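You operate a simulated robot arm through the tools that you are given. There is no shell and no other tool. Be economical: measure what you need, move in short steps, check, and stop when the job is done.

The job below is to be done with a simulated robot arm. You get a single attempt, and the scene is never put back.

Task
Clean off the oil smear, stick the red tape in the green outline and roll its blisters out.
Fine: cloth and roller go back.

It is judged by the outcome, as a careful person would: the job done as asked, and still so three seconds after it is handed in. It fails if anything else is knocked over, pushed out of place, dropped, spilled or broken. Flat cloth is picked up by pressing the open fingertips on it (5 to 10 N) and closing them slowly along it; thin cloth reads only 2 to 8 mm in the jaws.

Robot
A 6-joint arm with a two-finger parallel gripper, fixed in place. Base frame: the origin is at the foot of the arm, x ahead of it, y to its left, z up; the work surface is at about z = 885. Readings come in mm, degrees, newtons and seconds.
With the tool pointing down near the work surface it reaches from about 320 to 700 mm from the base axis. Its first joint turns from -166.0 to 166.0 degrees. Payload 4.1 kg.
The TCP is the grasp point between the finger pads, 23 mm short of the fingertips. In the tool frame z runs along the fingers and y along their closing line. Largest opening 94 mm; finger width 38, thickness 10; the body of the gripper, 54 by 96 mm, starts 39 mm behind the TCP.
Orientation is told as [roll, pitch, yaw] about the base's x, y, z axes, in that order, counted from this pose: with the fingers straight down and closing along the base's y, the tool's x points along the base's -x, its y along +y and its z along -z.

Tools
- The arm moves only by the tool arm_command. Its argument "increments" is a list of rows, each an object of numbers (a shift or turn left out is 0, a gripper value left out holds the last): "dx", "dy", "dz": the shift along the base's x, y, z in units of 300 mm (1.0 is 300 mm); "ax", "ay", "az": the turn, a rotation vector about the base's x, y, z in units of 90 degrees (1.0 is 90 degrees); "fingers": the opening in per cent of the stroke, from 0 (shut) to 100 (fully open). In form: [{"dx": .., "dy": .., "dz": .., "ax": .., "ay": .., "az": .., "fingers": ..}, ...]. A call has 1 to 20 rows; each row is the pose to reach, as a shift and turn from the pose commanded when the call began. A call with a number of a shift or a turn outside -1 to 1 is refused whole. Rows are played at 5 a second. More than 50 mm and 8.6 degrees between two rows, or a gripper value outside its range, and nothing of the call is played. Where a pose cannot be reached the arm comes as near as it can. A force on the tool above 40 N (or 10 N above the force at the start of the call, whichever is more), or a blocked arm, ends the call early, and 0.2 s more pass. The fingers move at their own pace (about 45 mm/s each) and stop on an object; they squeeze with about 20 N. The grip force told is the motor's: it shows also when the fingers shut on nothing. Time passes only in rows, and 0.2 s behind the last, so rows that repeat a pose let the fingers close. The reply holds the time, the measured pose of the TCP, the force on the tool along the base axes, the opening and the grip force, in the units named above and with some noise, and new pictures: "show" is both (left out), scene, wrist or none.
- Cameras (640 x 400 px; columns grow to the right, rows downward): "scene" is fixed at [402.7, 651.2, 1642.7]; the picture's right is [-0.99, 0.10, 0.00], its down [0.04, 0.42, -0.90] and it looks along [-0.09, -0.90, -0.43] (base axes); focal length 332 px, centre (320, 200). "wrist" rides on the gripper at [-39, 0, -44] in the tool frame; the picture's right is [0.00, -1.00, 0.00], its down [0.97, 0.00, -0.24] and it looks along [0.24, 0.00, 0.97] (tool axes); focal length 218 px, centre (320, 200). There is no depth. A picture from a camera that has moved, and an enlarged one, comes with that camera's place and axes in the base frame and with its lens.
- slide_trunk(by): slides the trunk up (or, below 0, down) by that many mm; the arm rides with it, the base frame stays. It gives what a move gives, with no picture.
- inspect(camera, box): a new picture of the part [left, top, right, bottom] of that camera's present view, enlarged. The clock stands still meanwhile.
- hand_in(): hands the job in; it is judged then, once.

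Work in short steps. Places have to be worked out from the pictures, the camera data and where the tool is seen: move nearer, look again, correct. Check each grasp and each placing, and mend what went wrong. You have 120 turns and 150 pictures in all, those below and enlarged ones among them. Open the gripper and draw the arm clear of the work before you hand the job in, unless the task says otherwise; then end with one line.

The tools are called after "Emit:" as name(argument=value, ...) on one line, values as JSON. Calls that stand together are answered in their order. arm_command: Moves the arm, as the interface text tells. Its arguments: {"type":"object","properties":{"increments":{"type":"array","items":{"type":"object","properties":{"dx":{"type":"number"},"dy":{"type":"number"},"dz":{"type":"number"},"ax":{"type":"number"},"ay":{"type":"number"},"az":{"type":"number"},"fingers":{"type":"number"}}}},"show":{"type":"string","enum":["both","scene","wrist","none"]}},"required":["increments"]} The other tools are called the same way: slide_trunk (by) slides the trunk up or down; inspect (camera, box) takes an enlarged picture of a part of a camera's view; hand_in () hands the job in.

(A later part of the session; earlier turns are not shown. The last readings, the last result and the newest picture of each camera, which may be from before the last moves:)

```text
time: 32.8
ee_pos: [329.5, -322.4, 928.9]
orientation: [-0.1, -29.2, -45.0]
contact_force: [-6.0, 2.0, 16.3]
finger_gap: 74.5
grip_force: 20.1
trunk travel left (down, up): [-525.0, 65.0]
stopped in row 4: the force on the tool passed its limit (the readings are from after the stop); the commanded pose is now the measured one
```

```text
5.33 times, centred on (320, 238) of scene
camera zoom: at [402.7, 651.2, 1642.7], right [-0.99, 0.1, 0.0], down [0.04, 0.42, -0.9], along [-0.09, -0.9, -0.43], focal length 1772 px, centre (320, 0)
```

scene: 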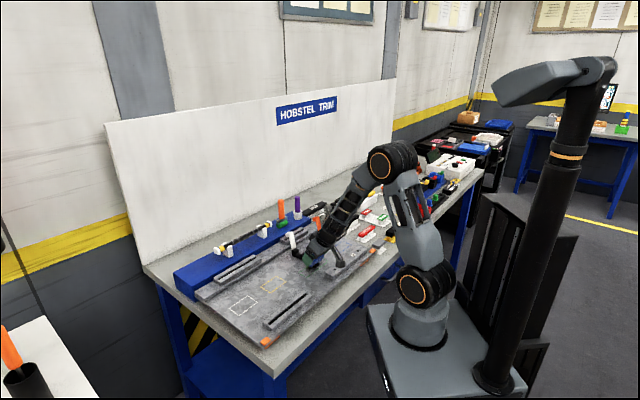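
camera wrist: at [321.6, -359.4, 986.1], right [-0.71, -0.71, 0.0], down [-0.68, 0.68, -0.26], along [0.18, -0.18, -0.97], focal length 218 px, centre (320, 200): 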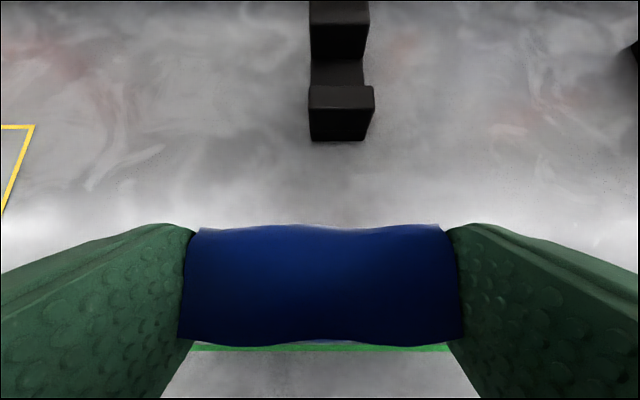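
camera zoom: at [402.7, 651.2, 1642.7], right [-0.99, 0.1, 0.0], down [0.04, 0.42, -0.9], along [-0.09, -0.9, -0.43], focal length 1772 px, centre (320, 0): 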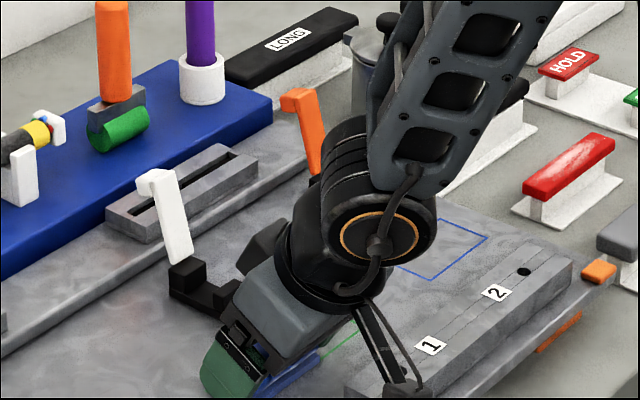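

Lift with smaller steps.

Emit:
arm_command(increments=[{"dz": 0.03}, {"dz": 0.1}, {"dz": 0.2}, {"dz": 0.31, "dx": -0.06, "dy": 0.06}, {"dz": 0.4, "dx": -0.13, "dy": 0.1}], show="wrist")

Emit:
inspect(camera="wrist", box=[220, 130, 540, 330])

```text
time: 34.0
ee_pos: [289.9, -290.6, 1047.1]
orientation: [-0.2, -29.1, -45.0]
contact_force: [-0.4, -0.7, 0.7]
finger_gap: 74.3
grip_force: 19.8
out of reach, approached as far as the arm can: row 2
trunk travel left (down, up): [-525.0, 65.0]
camera wrist: at [300.6, -299.3, 1103.3], right [-0.71, -0.71, 0.0], down [-0.68, 0.68, -0.26], along [0.18, -0.19, -0.97], focal length 218 px, centre (320, 200)
```

wrist: 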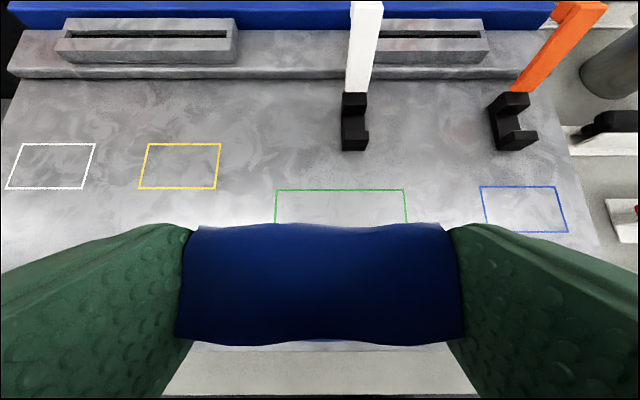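

```text
2.00 times, centred on (380, 230) of wrist
camera zoom: at [300.6, -299.3, 1103.3], right [-0.71, -0.71, 0.0], down [-0.68, 0.68, -0.26], along [0.18, -0.19, -0.97], focal length 436 px, centre (200, 140)
```

zoom: 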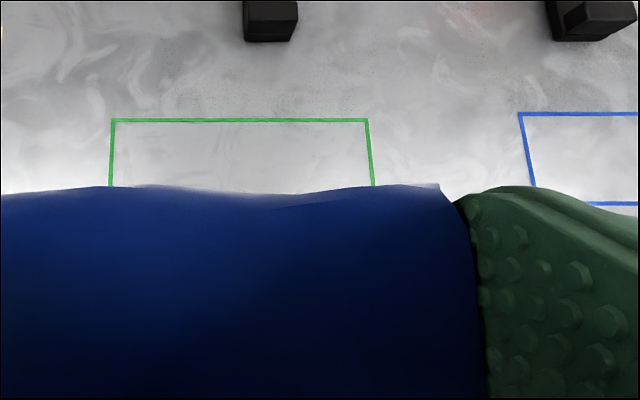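

The visible part is clean; back off more to see the whole outline.

Emit:
arm_command(increments=[{"dx": -0.06, "dy": 0.06, "dz": 0.05}, {"dx": -0.12, "dy": 0.12, "dz": 0.15}, {"dx": -0.17, "dy": 0.17, "dz": 0.25}], show="wrist")

Emit:
inspect(camera="wrist", box=[240, 130, 440, 255])

```text
time: 34.8
ee_pos: [236.9, -242.4, 1123.2]
orientation: [-0.1, -28.9, -45.0]
contact_force: [0.7, 0.3, -0.2]
finger_gap: 74.2
grip_force: 20.0
trunk travel left (down, up): [-525.0, 65.0]
camera wrist: at [246.9, -250.4, 1178.3], right [-0.71, -0.71, 0.0], down [-0.68, 0.68, -0.26], along [0.18, -0.18, -0.97], focal length 218 px, centre (320, 200)
```

wrist: 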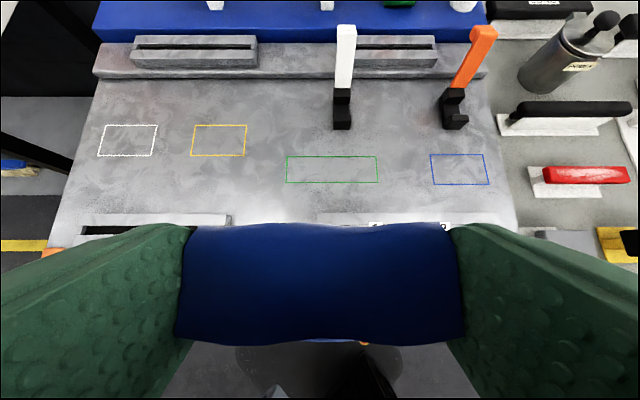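

```text
3.20 times, centred on (340, 192) of wrist
camera zoom: at [246.9, -250.4, 1178.3], right [-0.71, -0.71, 0.0], down [-0.68, 0.68, -0.26], along [0.18, -0.18, -0.97], focal length 698 px, centre (256, 224)
```

zoom: 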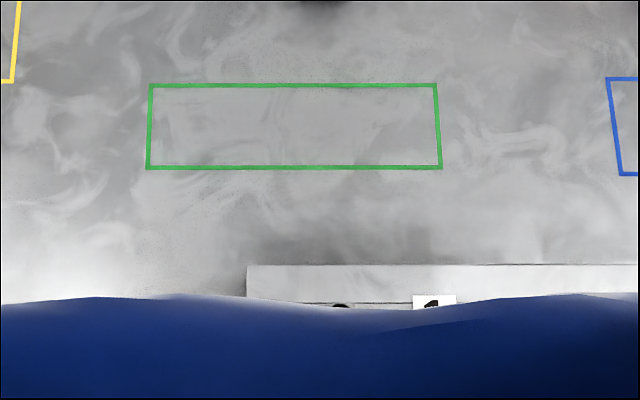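

Outline is clean (centre s≈−19, n≈471, 125×38 mm). Now carry the cloth back to its place on the rack.

Emit:
arm_command(increments=[{"dx": 0.14, "dz": 0.03}, {"dx": 0.28, "dz": 0.04}, {"dx": 0.42, "dz": 0.04}, {"dx": 0.56, "dz": 0.04}, {"dx": 0.7, "dy": -0.02, "dz": 0.04}, {"dx": 0.84, "dy": -0.04, "dz": 0.04}, {"dx": 0.98, "dy": -0.06, "dz": 0.02}], show="none")

Emit:
arm_command(increments=[{"dx": 0.12, "dy": -0.03, "dz": 0}, {"dx": 0.24, "dy": -0.08, "dz": -0.03}, {"dx": 0.36, "dy": -0.13, "dz": -0.1}, {"dx": 0.46, "dy": -0.18, "dz": -0.2}], show="wrist")

```text
time: 36.4
ee_pos: [536.9, -258.2, 1131.5]
orientation: [-0.2, -28.8, -45.0]
contact_force: [0.9, 0.1, 0.1]
finger_gap: 74.3
grip_force: 20.4
trunk travel left (down, up): [-525.0, 65.0]
```

```text
time: 37.4
ee_pos: [674.4, -313.1, 1068.4]
orientation: [-0.1, -29.0, -45.0]
contact_force: [-0.7, 0.0, -0.5]
finger_gap: 74.3
grip_force: 19.4
trunk travel left (down, up): [-525.0, 65.0]
camera wrist: at [684.0, -321.5, 1125.4], right [-0.71, -0.71, 0.0], down [-0.68, 0.68, -0.26], along [0.18, -0.18, -0.97], focal length 218 px, centre (320, 200)
```

wrist: 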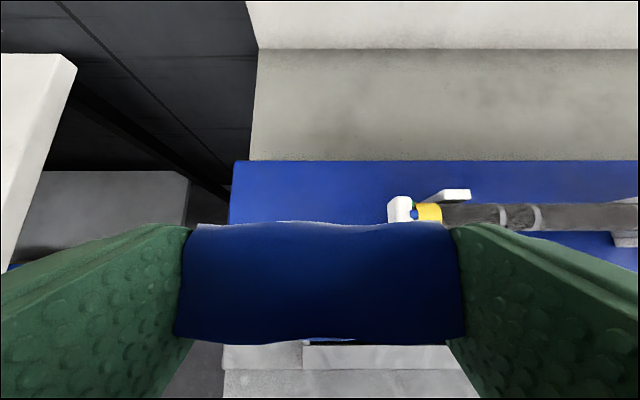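

Shift along the rack to the original spot and lower to just above it.

Emit:
arm_command(increments=[{"dx": 0.08, "dy": 0.03, "dz": -0.05}, {"dx": 0.12, "dy": 0.02, "dz": -0.14}, {"dx": 0.14, "dy": 0.0, "dz": -0.22}, {"dx": 0.145, "dy": -0.006, "dz": -0.3}], show="wrist")

```text
time: 38.4
ee_pos: [716.3, -316.0, 981.1]
orientation: [-0.2, -28.9, -45.0]
contact_force: [-0.4, -0.7, 1.1]
finger_gap: 74.1
grip_force: 19.9
trunk travel left (down, up): [-525.0, 65.0]
camera wrist: at [725.5, -324.9, 1036.6], right [-0.71, -0.71, 0.0], down [-0.68, 0.68, -0.26], along [0.18, -0.18, -0.97], focal length 218 px, centre (320, 200)
```

wrist: 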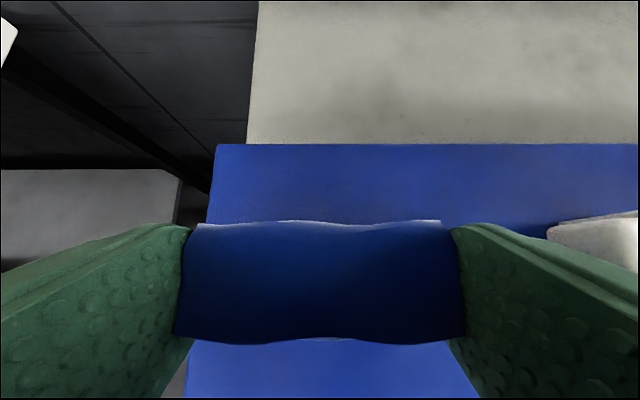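

Lower to contact height (~963), in small steps.

Emit:
arm_command(increments=[{"dz": -0.03}, {"dz": -0.05}, {"dz": -0.058}], show="none")

Emit:
arm_command(increments=[{"dz": -0.004}, {"dz": -0.004}], show="none")

```text
time: 39.2
ee_pos: [714.1, -315.0, 963.6]
orientation: [-0.1, -29.0, -45.0]
contact_force: [0.6, -0.4, -0.2]
finger_gap: 74.2
grip_force: 20.0
trunk travel left (down, up): [-525.0, 65.0]
```

```text
time: 39.8
ee_pos: [713.9, -315.4, 961.4]
orientation: [-0.1, -29.0, -45.0]
contact_force: [-0.2, 0.1, -0.5]
finger_gap: 74.4
grip_force: 20.1
trunk travel left (down, up): [-525.0, 65.0]
```

Emit:
arm_command(increments=[{"dx": 0.008, "dz": -0.003}, {"dx": 0.008, "dz": -0.004}], show="none")

Emit:
arm_command(increments=[{"dz": -0.003}, {"dz": -0.004}], show="none")

```text
time: 40.4
ee_pos: [717.5, -314.3, 959.6]
orientation: [-0.1, -28.9, -45.0]
contact_force: [0.5, 0.1, 0.2]
finger_gap: 74.2
grip_force: 19.9
trunk travel left (down, up): [-525.0, 65.0]
```

```text
time: 41.0
ee_pos: [717.8, -314.8, 959.5]
orientation: [-0.1, -29.1, -45.2]
contact_force: [-1.9, -0.9, 4.6]
finger_gap: 74.0
grip_force: 20.3
trunk travel left (down, up): [-525.0, 65.0]
```

Contact felt (4.6 N). Release and rise.

Emit:
arm_command(increments=[{"fingers": 100}, {"fingers": 100}, {"fingers": 100}, {"dz": 0.05}, {"dz": 0.15}, {"dz": 0.25, "dx": -0.03, "dy": 0.03}, {"dz": 0.35, "dx": -0.1, "dy": 0.06}], show="wrist")

```text
time: 42.6
ee_pos: [688.5, -294.6, 1064.9]
orientation: [0.0, -28.9, -45.0]
contact_force: [0.8, -0.3, -0.1]
finger_gap: 94.3
grip_force: 0.0
trunk travel left (down, up): [-525.0, 65.0]
camera wrist: at [697.9, -304.3, 1121.1], right [-0.71, -0.71, 0.0], down [-0.68, 0.68, -0.26], along [0.18, -0.18, -0.97], focal length 218 px, centre (320, 200)
```

wrist: 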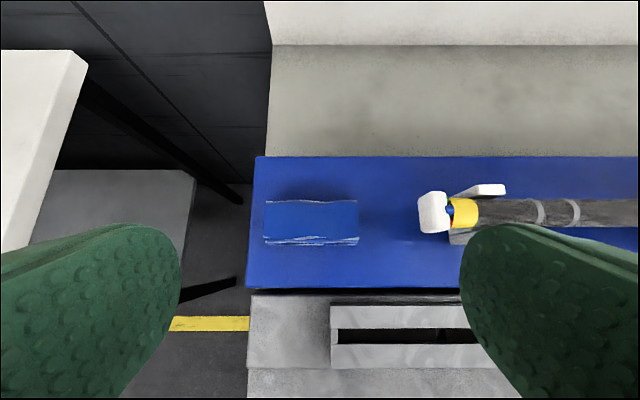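

Cloth is back in its place. Now travel to the red tape, pulling in first and turning the tool vertical on the way.

Emit:
arm_command(increments=[{"dx": -0.05, "dy": 0.03, "dz": 0.05}, {"dx": -0.15, "dy": 0.04, "dz": 0.12}, {"dx": -0.28, "dy": 0.02, "dz": 0.18, "ax": 0.03, "ay": 0.03}, {"dx": -0.42, "dy": -0.02, "dz": 0.2, "ax": 0.08, "ay": 0.08}, {"dx": -0.56, "dy": -0.08, "dz": 0.2, "ax": 0.13, "ay": 0.13}, {"dx": -0.7, "dy": -0.14, "dz": 0.2, "ax": 0.18, "ay": 0.18}, {"dx": -0.84, "dy": -0.2, "dz": 0.2, "ax": 0.228, "ay": 0.228}, {"dx": -0.98, "dy": -0.26, "dz": 0.2, "ax": 0.228, "ay": 0.228}], show="none")

Emit:
arm_command(increments=[{"dx": -0.14, "dy": -0.06}, {"dx": -0.28, "dy": -0.12}, {"dx": -0.42, "dy": -0.18}, {"dx": -0.56, "dy": -0.24}, {"dx": -0.7, "dy": -0.3}, {"dx": -0.84, "dy": -0.34}, {"dx": -0.98, "dy": -0.38}], show="wrist")

```text
time: 44.4
ee_pos: [390.5, -375.6, 1122.4]
orientation: [0.0, 0.2, -44.9]
contact_force: [-0.4, -0.6, -1.2]
finger_gap: 94.2
grip_force: 0.1
trunk travel left (down, up): [-525.0, 65.0]
```

```text
time: 46.0
ee_pos: [98.4, -489.4, 1122.9]
orientation: [-0.1, 0.1, -45.0]
contact_force: [0.4, 0.5, 0.2]
finger_gap: 94.0
grip_force: 0.0
trunk travel left (down, up): [-525.0, 65.0]
camera wrist: at [126.1, -516.5, 1165.5], right [-0.71, -0.71, 0.0], down [-0.69, 0.69, 0.24], along [-0.17, 0.17, -0.97], focal length 218 px, centre (320, 200)
```

wrist: 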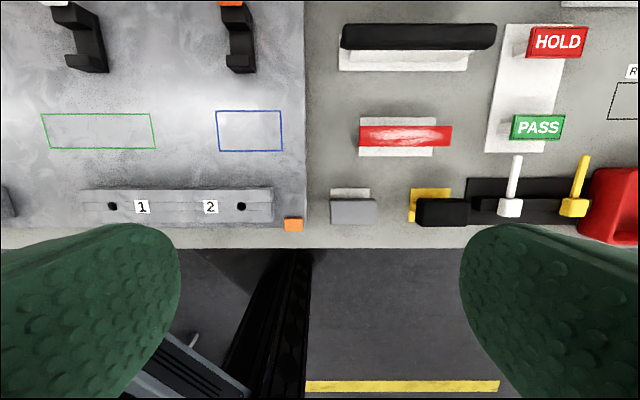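

Red tape stands on a bracket near s≈−368, n≈463. I go closer for its shape and height.

Emit:
arm_command(increments=[{"dx": -0.1, "dy": -0.05, "dz": -0.06}, {"dx": -0.2, "dy": -0.1, "dz": -0.15, "ax": -0.06, "ay": -0.06}, {"dx": -0.24, "dy": -0.15, "dz": -0.27, "ax": -0.12, "ay": -0.12}, {"dx": -0.28, "dy": -0.17, "dz": -0.4, "ax": -0.18, "ay": -0.18}], show="wrist")

Emit:
inspect(camera="wrist", box=[200, 60, 440, 210])

```text
time: 47.0
ee_pos: [15.8, -537.3, 1002.6]
orientation: [-0.2, -22.9, -45.2]
contact_force: [-0.1, -0.4, -0.3]
finger_gap: 94.2
grip_force: 0.1
trunk travel left (down, up): [-525.0, 65.0]
camera wrist: at [30.0, -550.3, 1055.8], right [-0.71, -0.71, 0.0], down [-0.7, 0.7, -0.16], along [0.11, -0.11, -0.99], focal length 218 px, centre (320, 200)
```

wrist: 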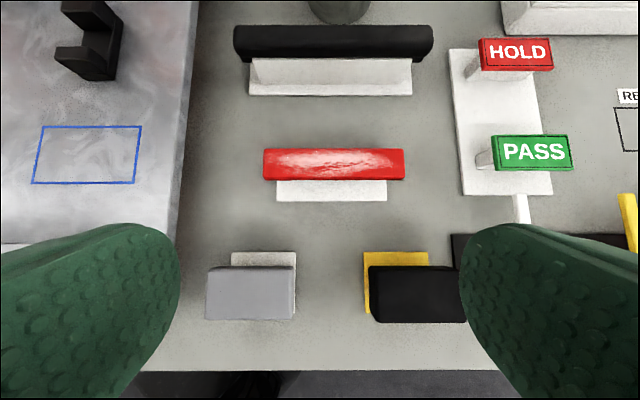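

```text
2.67 times, centred on (320, 135) of wrist
camera zoom: at [30.0, -550.3, 1055.8], right [-0.71, -0.71, 0.0], down [-0.7, 0.7, -0.16], along [0.11, -0.11, -0.99], focal length 582 px, centre (320, 373)
```

zoom: 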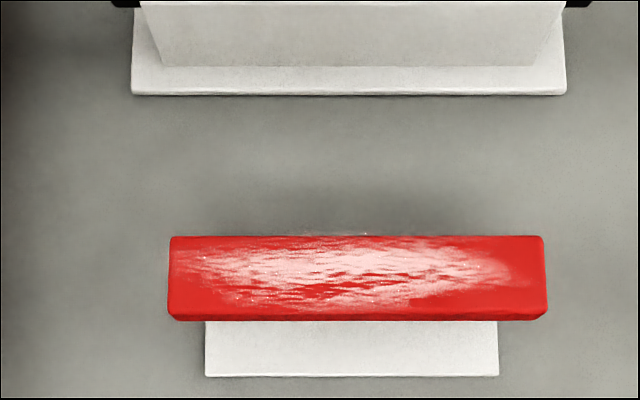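

I raise by ~80 mm for a clean parallax measurement with zooms.

Emit:
arm_command(increments=[{"dz": 0.14}, {"dz": 0.28}], show="none")

Emit:
inspect(camera="wrist", box=[240, 100, 400, 200])

```text
time: 47.6
ee_pos: [17.1, -538.7, 1088.2]
orientation: [0.0, -22.8, -45.1]
contact_force: [-0.9, 0.1, 0.4]
finger_gap: 93.9
grip_force: 0.2
trunk travel left (down, up): [-525.0, 65.0]
```

```text
4.00 times, centred on (320, 150) of wrist
camera zoom: at [30.2, -551.4, 1141.7], right [-0.71, -0.71, 0.0], down [-0.7, 0.7, -0.16], along [0.11, -0.11, -0.99], focal length 873 px, centre (320, 400)
```

zoom: 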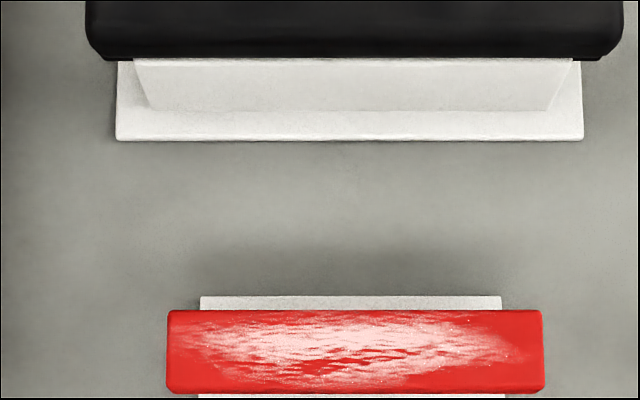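

Parallax readings are inconsistent; I use the scene camera for a relative height of tape over the bench.

Emit:
inspect(camera="scene", box=[340, 205, 420, 255])

Emit:
inspect(camera="wrist", box=[220, 100, 420, 225])

```text
8.00 times, centred on (380, 230) of scene
camera zoom: at [402.7, 651.2, 1642.7], right [-0.99, 0.1, 0.0], down [0.04, 0.42, -0.9], along [-0.09, -0.9, -0.43], focal length 2658 px, centre (-160, -40)
```

zoom: 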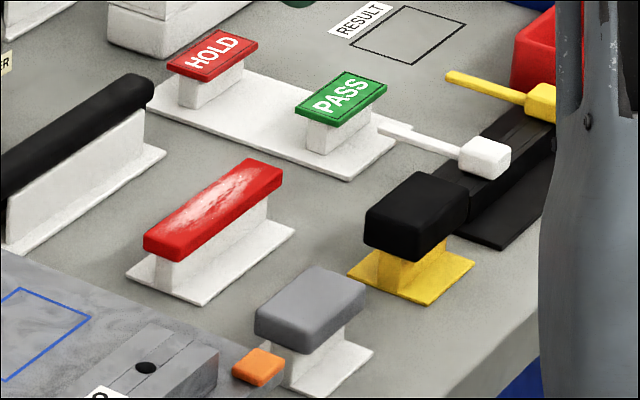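

```text
3.20 times, centred on (320, 162) of wrist
camera zoom: at [30.2, -551.4, 1141.7], right [-0.71, -0.71, 0.0], down [-0.7, 0.7, -0.16], along [0.11, -0.11, -0.99], focal length 698 px, centre (320, 320)
```

zoom: 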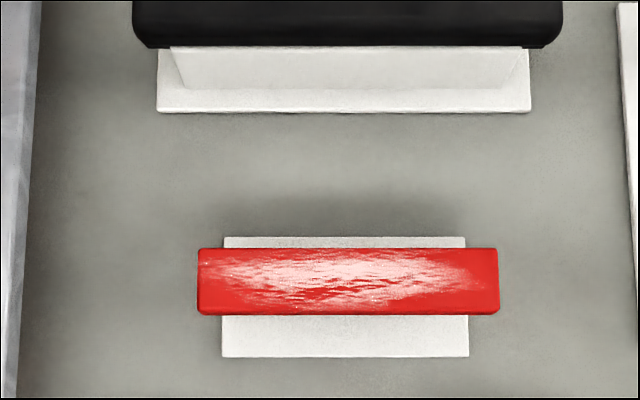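

The tape is a ~99×20×10 mm strip on a T-stand, top z≈918, at s≈−378, n≈460. I'll straighten the tool, centre above it, then yaw 90° so the fingers close across its width.

Emit:
arm_command(increments=[{"dx": 0.03, "dy": -0.04, "ax": 0.06, "ay": 0.06}, {"dx": 0.07, "dy": -0.09, "ax": 0.12, "ay": 0.12}, {"dx": 0.14, "dy": -0.18, "dz": -0.1, "ax": 0.179, "ay": 0.179}], show="none")

Emit:
arm_command(increments=[{"az": 0.09, "fingers": 60}, {"az": 0.18}, {"az": 0.27}, {"az": 0.36}, {"az": 0.45}, {"az": 0.54}, {"az": 0.63}, {"az": 0.72}, {"az": 0.81}, {"az": 0.9}, {"az": 1.0}], show="wrist")

```text
time: 48.4
ee_pos: [58.9, -596.5, 1056.6]
orientation: [-0.2, 0.1, -45.1]
contact_force: [-0.2, 0.5, 0.3]
finger_gap: 93.6
grip_force: 0.0
trunk travel left (down, up): [-525.0, 65.0]
```

```text
refused: row 11 steps farther than a row can; nothing moved
```

Emit:
arm_command(increments=[{"az": 0.09, "fingers": 60}, {"az": 0.18}, {"az": 0.27}, {"az": 0.36}, {"az": 0.45}, {"az": 0.54}, {"az": 0.63}, {"az": 0.72}, {"az": 0.81}, {"az": 0.9}, {"az": 0.95}, {"az": 1.0}], show="wrist")

```text
time: 51.0
ee_pos: [55.9, -593.2, 1056.1]
orientation: [-0.2, -0.1, 45.1]
contact_force: [0.3, 0.3, 0.1]
finger_gap: 56.3
grip_force: 0.1
trunk travel left (down, up): [-525.0, 65.0]
camera wrist: at [85.4, -566.5, 1099.3], right [0.71, -0.71, 0.0], down [-0.69, -0.69, 0.24], along [-0.17, -0.17, -0.97], focal length 218 px, centre (320, 200)
```

wrist: 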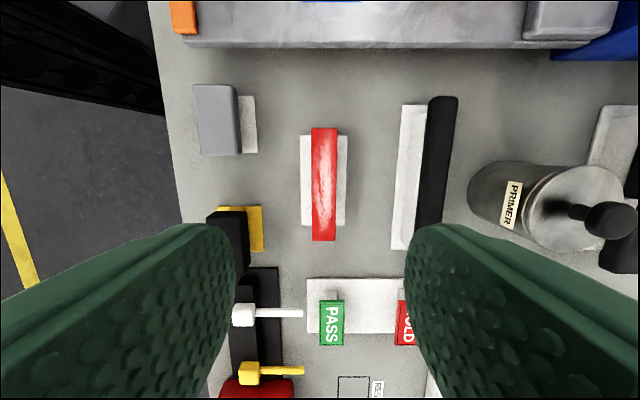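

Tape centre refined to s≈−374, n≈463. I close the fingers and touch the tape top gently to get its height.

Emit:
arm_command(increments=[{"dx": 0.024, "dy": 0.005, "fingers": 0, "dz": -0.05}, {"dx": 0.024, "dy": 0.005, "dz": -0.15}, {"dx": 0.024, "dy": 0.005, "dz": -0.25}, {"dx": 0.024, "dy": 0.005, "dz": -0.33}, {"dx": 0.024, "dy": 0.005, "dz": -0.36}], show="both")

```text
time: 52.2
ee_pos: [65.4, -593.2, 947.5]
orientation: [-0.2, 0.0, 44.9]
contact_force: [0.1, -0.8, -0.4]
finger_gap: 0.1
grip_force: 20.3
trunk travel left (down, up): [-525.0, 65.0]
camera wrist: at [93.7, -564.9, 990.9], right [0.71, -0.71, 0.0], down [-0.69, -0.69, 0.24], along [-0.17, -0.17, -0.97], focal length 218 px, centre (320, 200)
```

scene: 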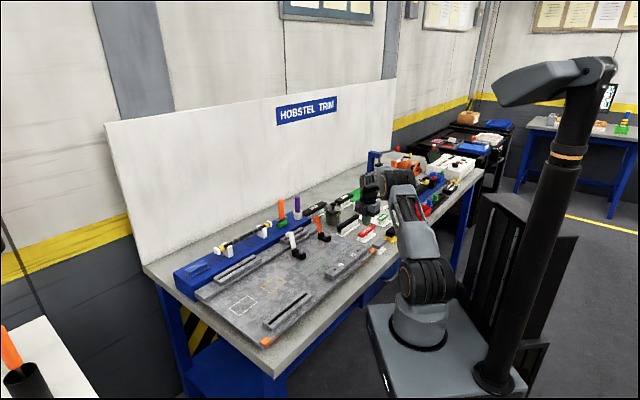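
wrist: 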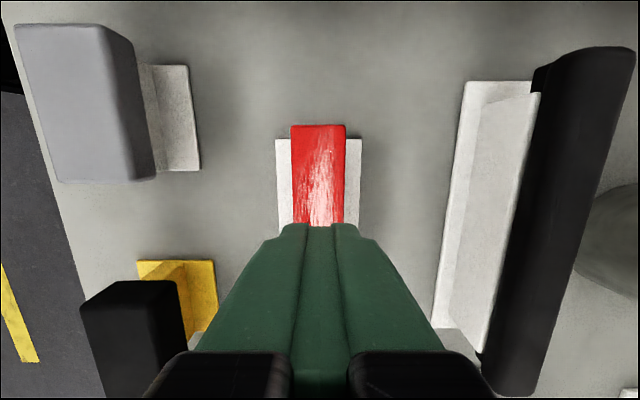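

Well centred. Small steps down.

Emit:
arm_command(increments=[{"dz": -0.005}, {"dz": -0.01}], show="none")

Emit:
arm_command(increments=[{"dz": -0.005}, {"dz": -0.01}], show="none")

Emit:
arm_command(increments=[{"dz": -0.003}, {"dz": -0.006}], show="none")

```text
time: 52.8
ee_pos: [66.4, -591.7, 945.3]
orientation: [-0.1, 0.0, 45.0]
contact_force: [0.9, -0.2, 0.0]
finger_gap: 0.0
grip_force: 20.0
trunk travel left (down, up): [-525.0, 65.0]
```

```text
time: 53.4
ee_pos: [66.3, -594.0, 942.6]
orientation: [-0.1, -0.1, 45.0]
contact_force: [-0.1, 0.1, 0.4]
finger_gap: 0.2
grip_force: 20.0
trunk travel left (down, up): [-525.0, 65.0]
```

```text
time: 54.0
ee_pos: [65.3, -592.7, 941.4]
orientation: [-0.1, -0.1, 45.0]
contact_force: [0.0, 0.3, -0.2]
finger_gap: 0.1
grip_force: 19.4
trunk travel left (down, up): [-525.0, 65.0]
```

Emit:
arm_command(increments=[{"dz": -0.004}, {"dz": -0.007}], show="none")

Emit:
arm_command(increments=[{"dz": -0.004}, {"dz": -0.007}], show="none")

Emit:
arm_command(increments=[{"dz": -0.003}, {"dz": -0.006}], show="none")

```text
time: 54.6
ee_pos: [66.2, -594.0, 937.6]
orientation: [-0.1, -0.1, 45.1]
contact_force: [0.4, 0.2, 0.5]
finger_gap: 0.0
grip_force: 20.2
trunk travel left (down, up): [-525.0, 65.0]
```

```text
time: 55.2
ee_pos: [65.5, -593.0, 935.9]
orientation: [0.0, -0.1, 45.1]
contact_force: [-0.5, -0.1, 0.1]
finger_gap: 0.1
grip_force: 19.6
trunk travel left (down, up): [-525.0, 65.0]
```

```text
time: 55.8
ee_pos: [65.9, -594.4, 933.7]
orientation: [-0.2, -0.1, 45.0]
contact_force: [0.2, 0.8, -0.7]
finger_gap: 0.0
grip_force: 20.2
trunk travel left (down, up): [-525.0, 65.0]
```

Emit:
arm_command(increments=[{"dz": -0.003}, {"dz": -0.006}], show="none")

Emit:
inspect(camera="scene", box=[340, 205, 420, 255])

Emit:
inspect(camera="wrist", box=[220, 80, 420, 205])

```text
time: 56.4
ee_pos: [66.2, -592.7, 931.5]
orientation: [-0.1, 0.0, 45.0]
contact_force: [0.0, 0.5, 0.7]
finger_gap: 0.0
grip_force: 20.1
trunk travel left (down, up): [-525.0, 65.0]
```

```text
8.00 times, centred on (380, 230) of scene
camera zoom: at [402.7, 651.2, 1642.7], right [-0.99, 0.1, 0.0], down [0.04, 0.42, -0.9], along [-0.09, -0.9, -0.43], focal length 2658 px, centre (-160, -40)
```

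zoom: 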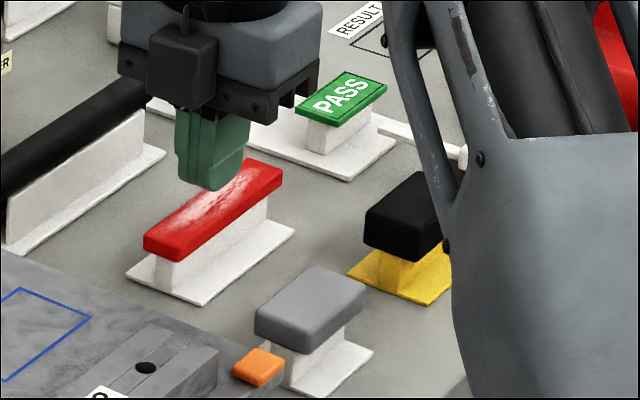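

```text
3.20 times, centred on (320, 142) of wrist
camera zoom: at [93.3, -565.4, 975.4], right [0.71, -0.71, 0.0], down [-0.69, -0.69, 0.24], along [-0.17, -0.17, -0.97], focal length 698 px, centre (320, 384)
```

zoom: 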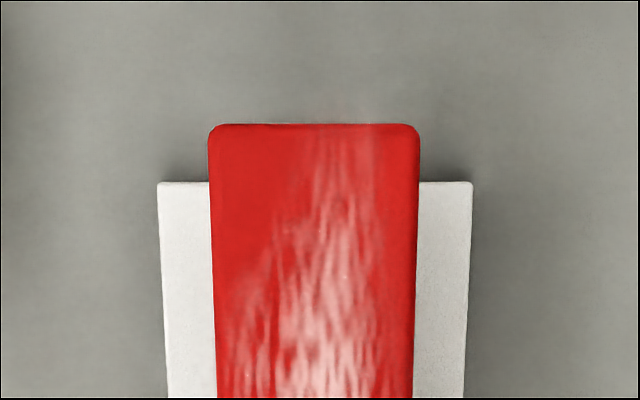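

Still just above it. Continue down.

Emit:
arm_command(increments=[{"dz": -0.004}, {"dz": -0.008}], show="none")

Emit:
arm_command(increments=[{"dz": -0.004}, {"dz": -0.008}], show="none")

Emit:
arm_command(increments=[{"dz": -0.004}, {"dz": -0.007}], show="none")

```text
time: 57.0
ee_pos: [65.3, -593.7, 930.7]
orientation: [-0.1, 0.0, 45.0]
contact_force: [-1.7, -0.4, 0.3]
finger_gap: 0.0
grip_force: 20.2
trunk travel left (down, up): [-525.0, 65.0]
```

```text
time: 57.6
ee_pos: [65.1, -593.9, 926.7]
orientation: [-0.1, 0.0, 45.0]
contact_force: [0.5, 0.6, 0.1]
finger_gap: 0.0
grip_force: 19.6
trunk travel left (down, up): [-525.0, 65.0]
```

```text
time: 58.2
ee_pos: [64.2, -592.3, 926.7]
orientation: [-0.1, -0.1, 45.0]
contact_force: [-0.9, 0.0, -0.3]
finger_gap: 0.1
grip_force: 20.0
trunk travel left (down, up): [-525.0, 65.0]
```

Emit:
arm_command(increments=[{"dz": -0.004}, {"dz": -0.007}], show="none")

Emit:
arm_command(increments=[{"dz": -0.004}, {"dz": -0.007}], show="none")

Emit:
arm_command(increments=[{"dz": -0.004}, {"dz": -0.007}], show="wrist")

Emit:
inspect(camera="scene", box=[340, 205, 420, 255])

```text
time: 58.8
ee_pos: [65.9, -592.7, 924.2]
orientation: [-0.1, -0.1, 45.0]
contact_force: [1.0, -0.2, 0.0]
finger_gap: 0.1
grip_force: 20.0
trunk travel left (down, up): [-525.0, 65.0]
```

```text
time: 59.4
ee_pos: [65.2, -593.5, 921.1]
orientation: [-0.1, -0.1, 45.1]
contact_force: [0.8, 0.5, 0.3]
finger_gap: 0.0
grip_force: 20.0
trunk travel left (down, up): [-525.0, 65.0]
```

```text
time: 60.0
ee_pos: [66.5, -593.2, 919.6]
orientation: [-0.1, 0.0, 45.1]
contact_force: [0.8, -0.2, 0.6]
finger_gap: 0.1
grip_force: 19.8
trunk travel left (down, up): [-525.0, 65.0]
camera wrist: at [94.2, -564.8, 963.0], right [0.71, -0.71, 0.0], down [-0.69, -0.69, 0.24], along [-0.17, -0.17, -0.97], focal length 218 px, centre (320, 200)
```

wrist: 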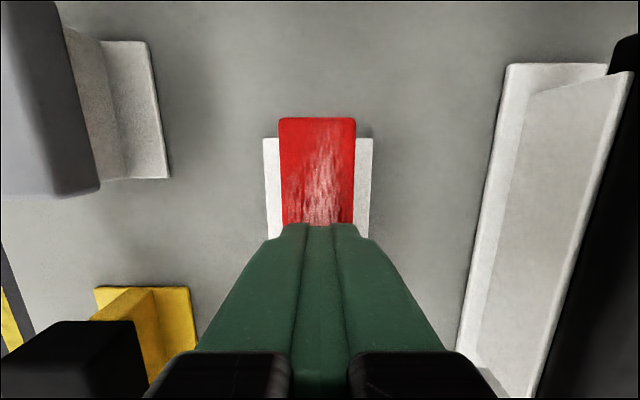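

```text
8.00 times, centred on (380, 230) of scene
camera zoom: at [402.7, 651.2, 1642.7], right [-0.99, 0.1, 0.0], down [0.04, 0.42, -0.9], along [-0.09, -0.9, -0.43], focal length 2658 px, centre (-160, -40)
```

zoom: 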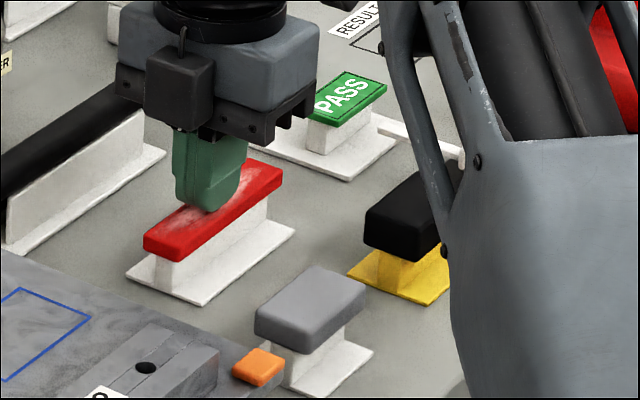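

Almost touching. Parallax estimate of ~893 was right. Continue 1 mm steps.

Emit:
arm_command(increments=[{"dz": -0.003}, {"dz": -0.005}], show="none")

Emit:
arm_command(increments=[{"dz": -0.003}, {"dz": -0.005}], show="none")

Emit:
arm_command(increments=[{"dz": -0.003}, {"dz": -0.005}], show="none")

```text
time: 60.6
ee_pos: [64.7, -592.4, 918.5]
orientation: [-0.1, 0.1, 45.0]
contact_force: [0.5, -0.9, 1.2]
finger_gap: 0.0
grip_force: 19.8
trunk travel left (down, up): [-525.0, 65.0]
```

```text
time: 61.2
ee_pos: [64.9, -592.8, 917.4]
orientation: [-0.3, 0.0, 45.0]
contact_force: [-0.2, 0.4, 4.3]
finger_gap: 0.1
grip_force: 20.3
trunk travel left (down, up): [-525.0, 65.0]
```

```text
time: 61.8
ee_pos: [65.0, -592.9, 917.4]
orientation: [-0.2, 0.1, 45.0]
contact_force: [0.4, 0.0, 9.6]
finger_gap: 0.0
grip_force: 20.0
trunk travel left (down, up): [-525.0, 65.0]
```

Tape top at z≈894.5. Rise, open ~45%, come down 6 mm below the top and close.

Emit:
arm_command(increments=[{"dz": 0.05}, {"dz": 0.06, "fingers": 48}, {"dz": 0.06, "fingers": 48}, {"dz": 0.06, "fingers": 48}, {"dz": 0.03}, {"dz": -0.0}, {"dz": -0.017}, {"dz": -0.017}], show="wrist")

Emit:
inspect(camera="scene", box=[340, 205, 420, 255])

```text
time: 63.6
ee_pos: [66.3, -591.5, 909.9]
orientation: [-0.1, 0.0, 45.0]
contact_force: [-0.2, -0.5, 0.1]
finger_gap: 45.2
grip_force: 0.0
trunk travel left (down, up): [-525.0, 65.0]
camera wrist: at [93.8, -564.8, 953.0], right [0.71, -0.71, 0.0], down [-0.69, -0.69, 0.24], along [-0.17, -0.17, -0.97], focal length 218 px, centre (320, 200)
```

wrist: 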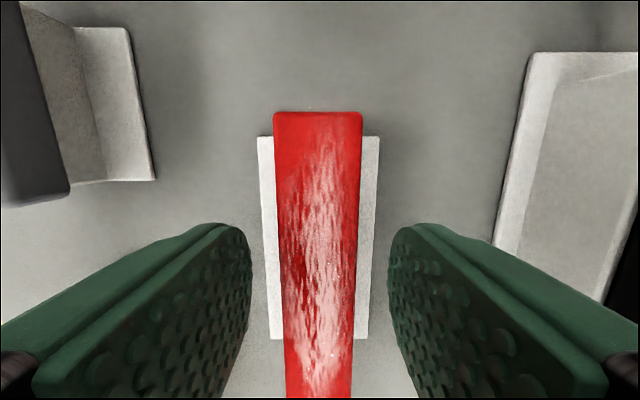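

```text
8.00 times, centred on (380, 230) of scene
camera zoom: at [402.7, 651.2, 1642.7], right [-0.99, 0.1, 0.0], down [0.04, 0.42, -0.9], along [-0.09, -0.9, -0.43], focal length 2658 px, centre (-160, -40)
```

zoom: 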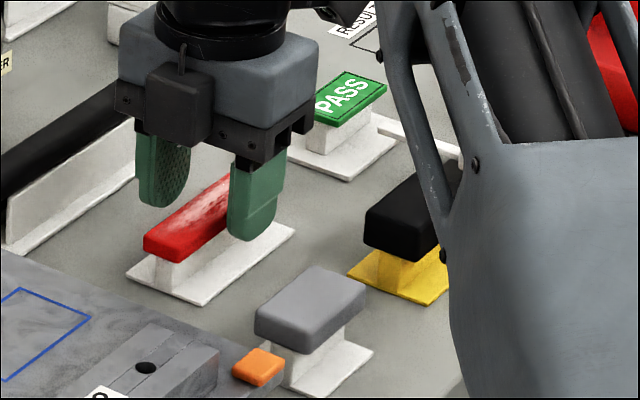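

Tape centre is actually s≈−379, so shift 7 mm along it, then close.

Emit:
arm_command(increments=[{"dx": -0.0165, "dy": -0.0165}, {"dx": -0.0165, "dy": -0.0165, "fingers": 30}, {"dx": -0.0165, "dy": -0.0165, "fingers": 20}, {"dx": -0.0165, "dy": -0.0165, "fingers": 0}, {"dx": -0.0165, "dy": -0.0165, "fingers": 0}], show="wrist")

```text
time: 64.8
ee_pos: [59.9, -598.3, 909.8]
orientation: [-0.1, -0.2, 45.0]
contact_force: [0.4, -0.8, -0.2]
finger_gap: 22.6
grip_force: 20.0
trunk travel left (down, up): [-525.0, 65.0]
camera wrist: at [87.5, -570.0, 952.3], right [0.71, -0.71, 0.0], down [-0.69, -0.69, 0.24], along [-0.17, -0.17, -0.97], focal length 218 px, centre (320, 200)
```

wrist: 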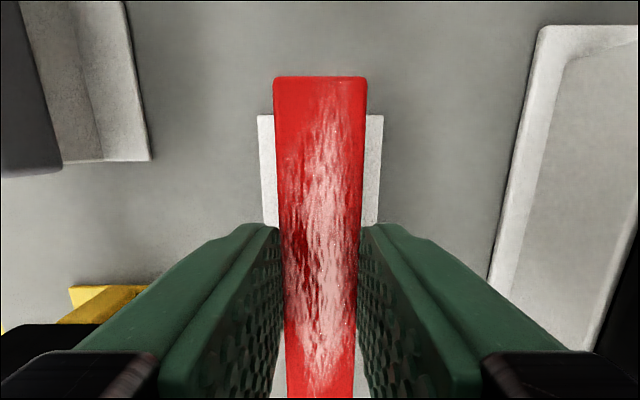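

Gripped at 22.6 mm. Lift and check that the stand stays behind.

Emit:
arm_command(increments=[{"dz": 0.02}, {"dz": 0.06}, {"dz": 0.15}, {"dz": 0.3}], show="wrist")

Emit:
inspect(camera="scene", box=[340, 185, 420, 235])

```text
time: 65.8
ee_pos: [59.9, -600.2, 1000.7]
orientation: [-0.1, -0.1, 45.0]
contact_force: [-0.1, 1.0, -0.3]
finger_gap: 22.7
grip_force: 20.0
trunk travel left (down, up): [-525.0, 65.0]
camera wrist: at [88.2, -572.3, 1043.6], right [0.71, -0.71, 0.0], down [-0.69, -0.69, 0.24], along [-0.17, -0.17, -0.97], focal length 218 px, centre (320, 200)
```

wrist: 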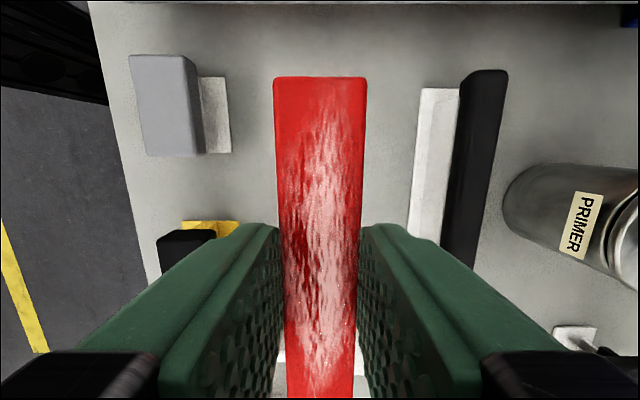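

```text
8.00 times, centred on (380, 210) of scene
camera zoom: at [402.7, 651.2, 1642.7], right [-0.99, 0.1, 0.0], down [0.04, 0.42, -0.9], along [-0.09, -0.9, -0.43], focal length 2658 px, centre (-160, 120)
```

zoom: 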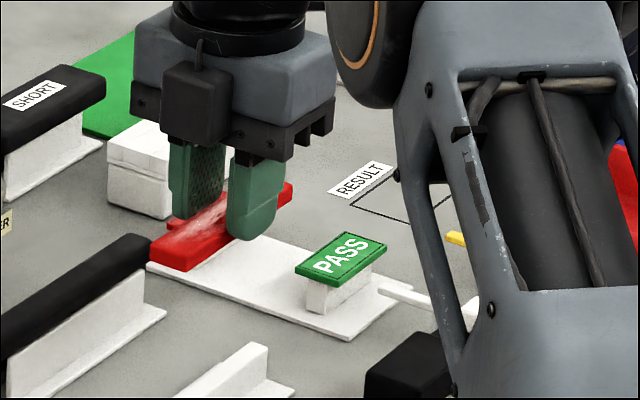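

Tape is held and the stand stayed. Carry it over the outline.

Emit:
arm_command(increments=[{"dx": 0.05, "dy": 0.05, "dz": 0.08}, {"dx": 0.15, "dy": 0.15, "dz": 0.1}, {"dx": 0.26, "dy": 0.26, "dz": 0.1}, {"dx": 0.37, "dy": 0.37, "dz": 0.1}, {"dx": 0.48, "dy": 0.48, "dz": 0.1}, {"dx": 0.59, "dy": 0.58, "dz": 0.1}, {"dx": 0.7, "dy": 0.69, "dz": 0.1}, {"dx": 0.8, "dy": 0.79, "dz": 0.05}, {"dx": 0.861, "dy": 0.841, "dz": 0}], show="both")

```text
time: 67.8
ee_pos: [321.0, -341.3, 1000.6]
orientation: [-0.1, -0.1, 45.0]
contact_force: [0.6, 0.3, -0.6]
finger_gap: 22.5
grip_force: 20.3
trunk travel left (down, up): [-525.0, 65.0]
camera wrist: at [349.2, -313.6, 1043.2], right [0.71, -0.71, 0.0], down [-0.69, -0.69, 0.24], along [-0.17, -0.17, -0.97], focal length 218 px, centre (320, 200)
```

scene: 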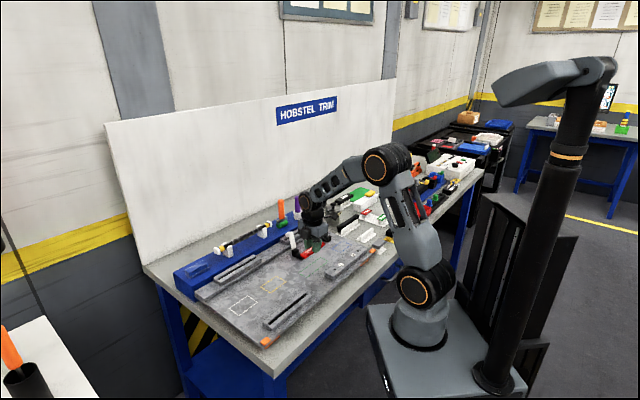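
wrist: 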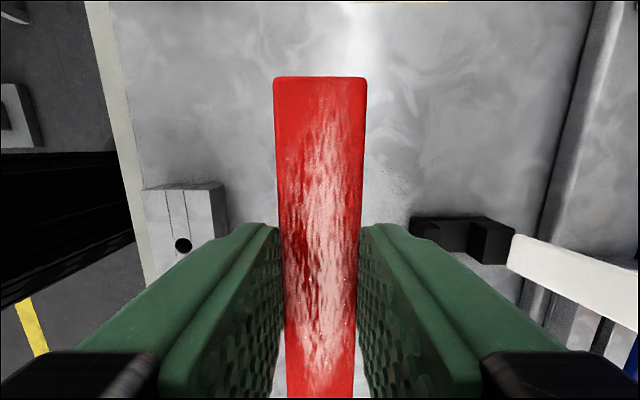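

Outline centre from three views: s≈−18.6, n≈471, plate z≈898. Correct position and lower to z≈945 to check the margins.

Emit:
arm_command(increments=[{"dx": -0.008, "dy": -0.021, "dz": -0.06}, {"dx": -0.008, "dy": -0.021, "dz": -0.13}, {"dx": -0.008, "dy": -0.021, "dz": -0.185}], show="wrist")

Emit:
inspect(camera="scene", box=[270, 215, 350, 265])

```text
time: 68.6
ee_pos: [317.1, -350.5, 944.0]
orientation: [-0.1, 0.1, 45.0]
contact_force: [-0.1, -0.1, 0.4]
finger_gap: 22.4
grip_force: 20.0
trunk travel left (down, up): [-525.0, 65.0]
camera wrist: at [344.7, -322.7, 986.9], right [0.71, -0.71, 0.0], down [-0.69, -0.69, 0.24], along [-0.17, -0.17, -0.97], focal length 218 px, centre (320, 200)
```

wrist: 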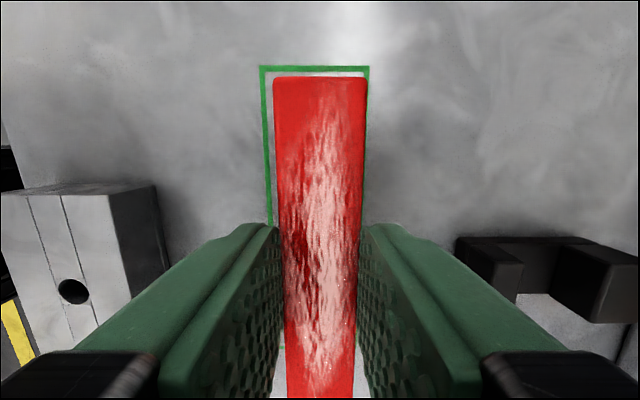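

```text
8.00 times, centred on (310, 240) of scene
camera zoom: at [402.7, 651.2, 1642.7], right [-0.99, 0.1, 0.0], down [0.04, 0.42, -0.9], along [-0.09, -0.9, -0.43], focal length 2658 px, centre (400, -120)
```

zoom: 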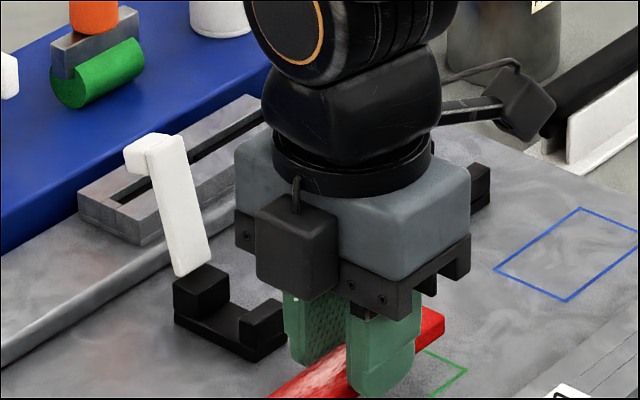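

Nearly centred: correct by ds≈+3.5, dn≈−2 mm and go down.

Emit:
arm_command(increments=[{"dx": 0.0035, "dy": 0.013, "dz": -0.02}, {"dx": 0.0035, "dy": 0.013, "dz": -0.045}, {"dx": 0.0035, "dy": 0.013, "dz": -0.053}], show="wrist")

Emit:
inspect(camera="scene", box=[270, 225, 350, 275])

```text
time: 69.4
ee_pos: [317.7, -347.5, 927.2]
orientation: [0.0, -0.2, 45.0]
contact_force: [-0.7, 0.2, -0.6]
finger_gap: 22.4
grip_force: 20.1
trunk travel left (down, up): [-525.0, 65.0]
camera wrist: at [345.9, -319.4, 971.7], right [0.71, -0.71, 0.0], down [-0.69, -0.69, 0.24], along [-0.17, -0.17, -0.97], focal length 218 px, centre (320, 200)
```

wrist: 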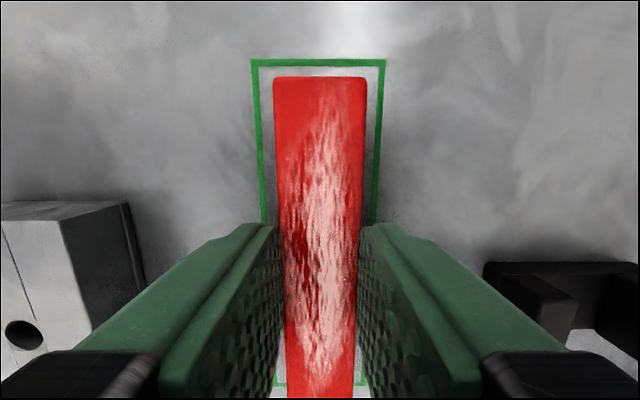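

```text
8.00 times, centred on (310, 250) of scene
camera zoom: at [402.7, 651.2, 1642.7], right [-0.99, 0.1, 0.0], down [0.04, 0.42, -0.9], along [-0.09, -0.9, -0.43], focal length 2658 px, centre (400, -200)
```

zoom: 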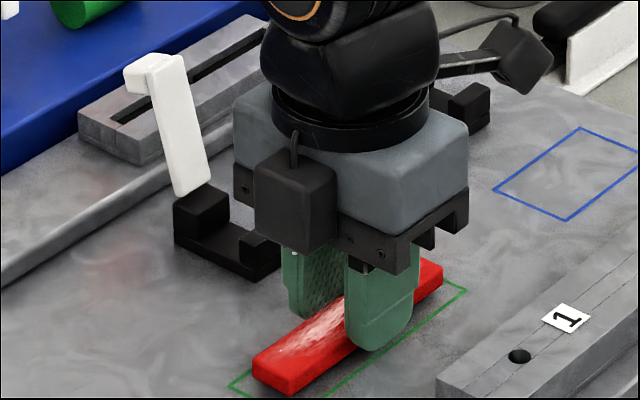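

Well centred in n and s. Lower in small steps to contact.

Emit:
arm_command(increments=[{"dz": -0.005}, {"dz": -0.01}], show="none")

Emit:
arm_command(increments=[{"dz": -0.005}, {"dz": -0.01}], show="none")

Emit:
arm_command(increments=[{"dz": -0.004}, {"dz": -0.008}], show="wrist")

```text
time: 70.0
ee_pos: [317.6, -347.8, 925.3]
orientation: [0.0, -0.1, 45.0]
contact_force: [0.0, -0.2, -1.3]
finger_gap: 22.4
grip_force: 19.6
trunk travel left (down, up): [-525.0, 65.0]
```

```text
time: 70.6
ee_pos: [318.1, -348.0, 924.8]
orientation: [-0.4, 0.0, 45.0]
contact_force: [-0.2, -0.4, 15.9]
finger_gap: 22.7
grip_force: 20.1
trunk travel left (down, up): [-525.0, 65.0]
```

```text
time: 71.2
ee_pos: [318.4, -347.5, 922.5]
orientation: [-0.5, 0.0, 45.0]
contact_force: [5.6, -3.1, 32.0]
finger_gap: 22.6
grip_force: 19.8
trunk travel left (down, up): [-525.0, 65.0]
camera wrist: at [345.4, -320.0, 966.0], right [0.71, -0.71, 0.01], down [-0.69, -0.69, 0.24], along [-0.16, -0.18, -0.97], focal length 218 px, centre (320, 200)
```

wrist: 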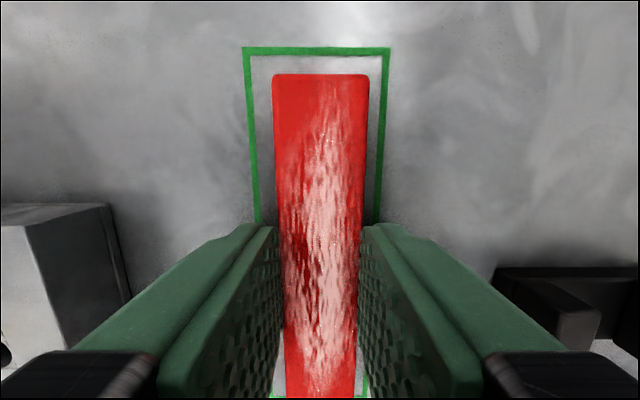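

Pressed down with ~30 N, margins ~8 mm at each end. Ease off and release with a small opening.

Emit:
arm_command(increments=[{"dz": 0.008}, {"dz": 0.008, "fingers": 35}, {"dz": 0.008, "fingers": 45}, {"dz": 0.008, "fingers": 45}, {"dz": 0.06}, {"dz": 0.16}, {"dz": 0.28}], show="wrist")

Emit:
inspect(camera="scene", box=[270, 225, 350, 275])

```text
time: 72.8
ee_pos: [318.0, -346.2, 1005.7]
orientation: [-0.1, -0.1, 45.0]
contact_force: [0.3, -0.2, -0.3]
finger_gap: 42.5
grip_force: 0.0
trunk travel left (down, up): [-525.0, 65.0]
camera wrist: at [345.8, -318.5, 1048.3], right [0.71, -0.71, 0.0], down [-0.69, -0.69, 0.24], along [-0.17, -0.17, -0.97], focal length 218 px, centre (320, 200)
```

wrist: 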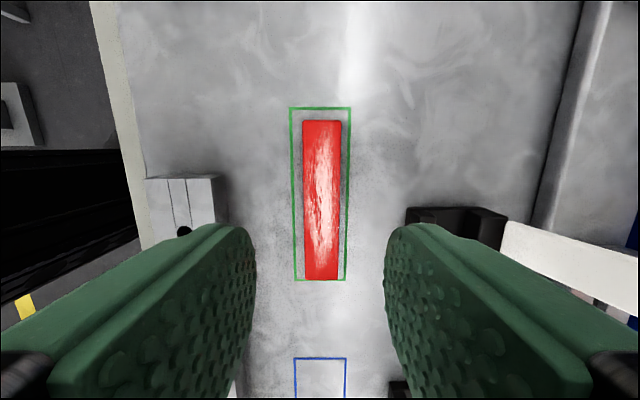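

```text
8.00 times, centred on (310, 250) of scene
camera zoom: at [402.7, 651.2, 1642.7], right [-0.99, 0.1, 0.0], down [0.04, 0.42, -0.9], along [-0.09, -0.9, -0.43], focal length 2658 px, centre (400, -200)
```

zoom: 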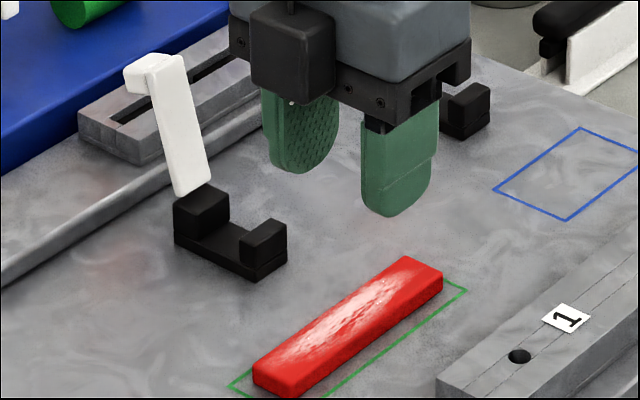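

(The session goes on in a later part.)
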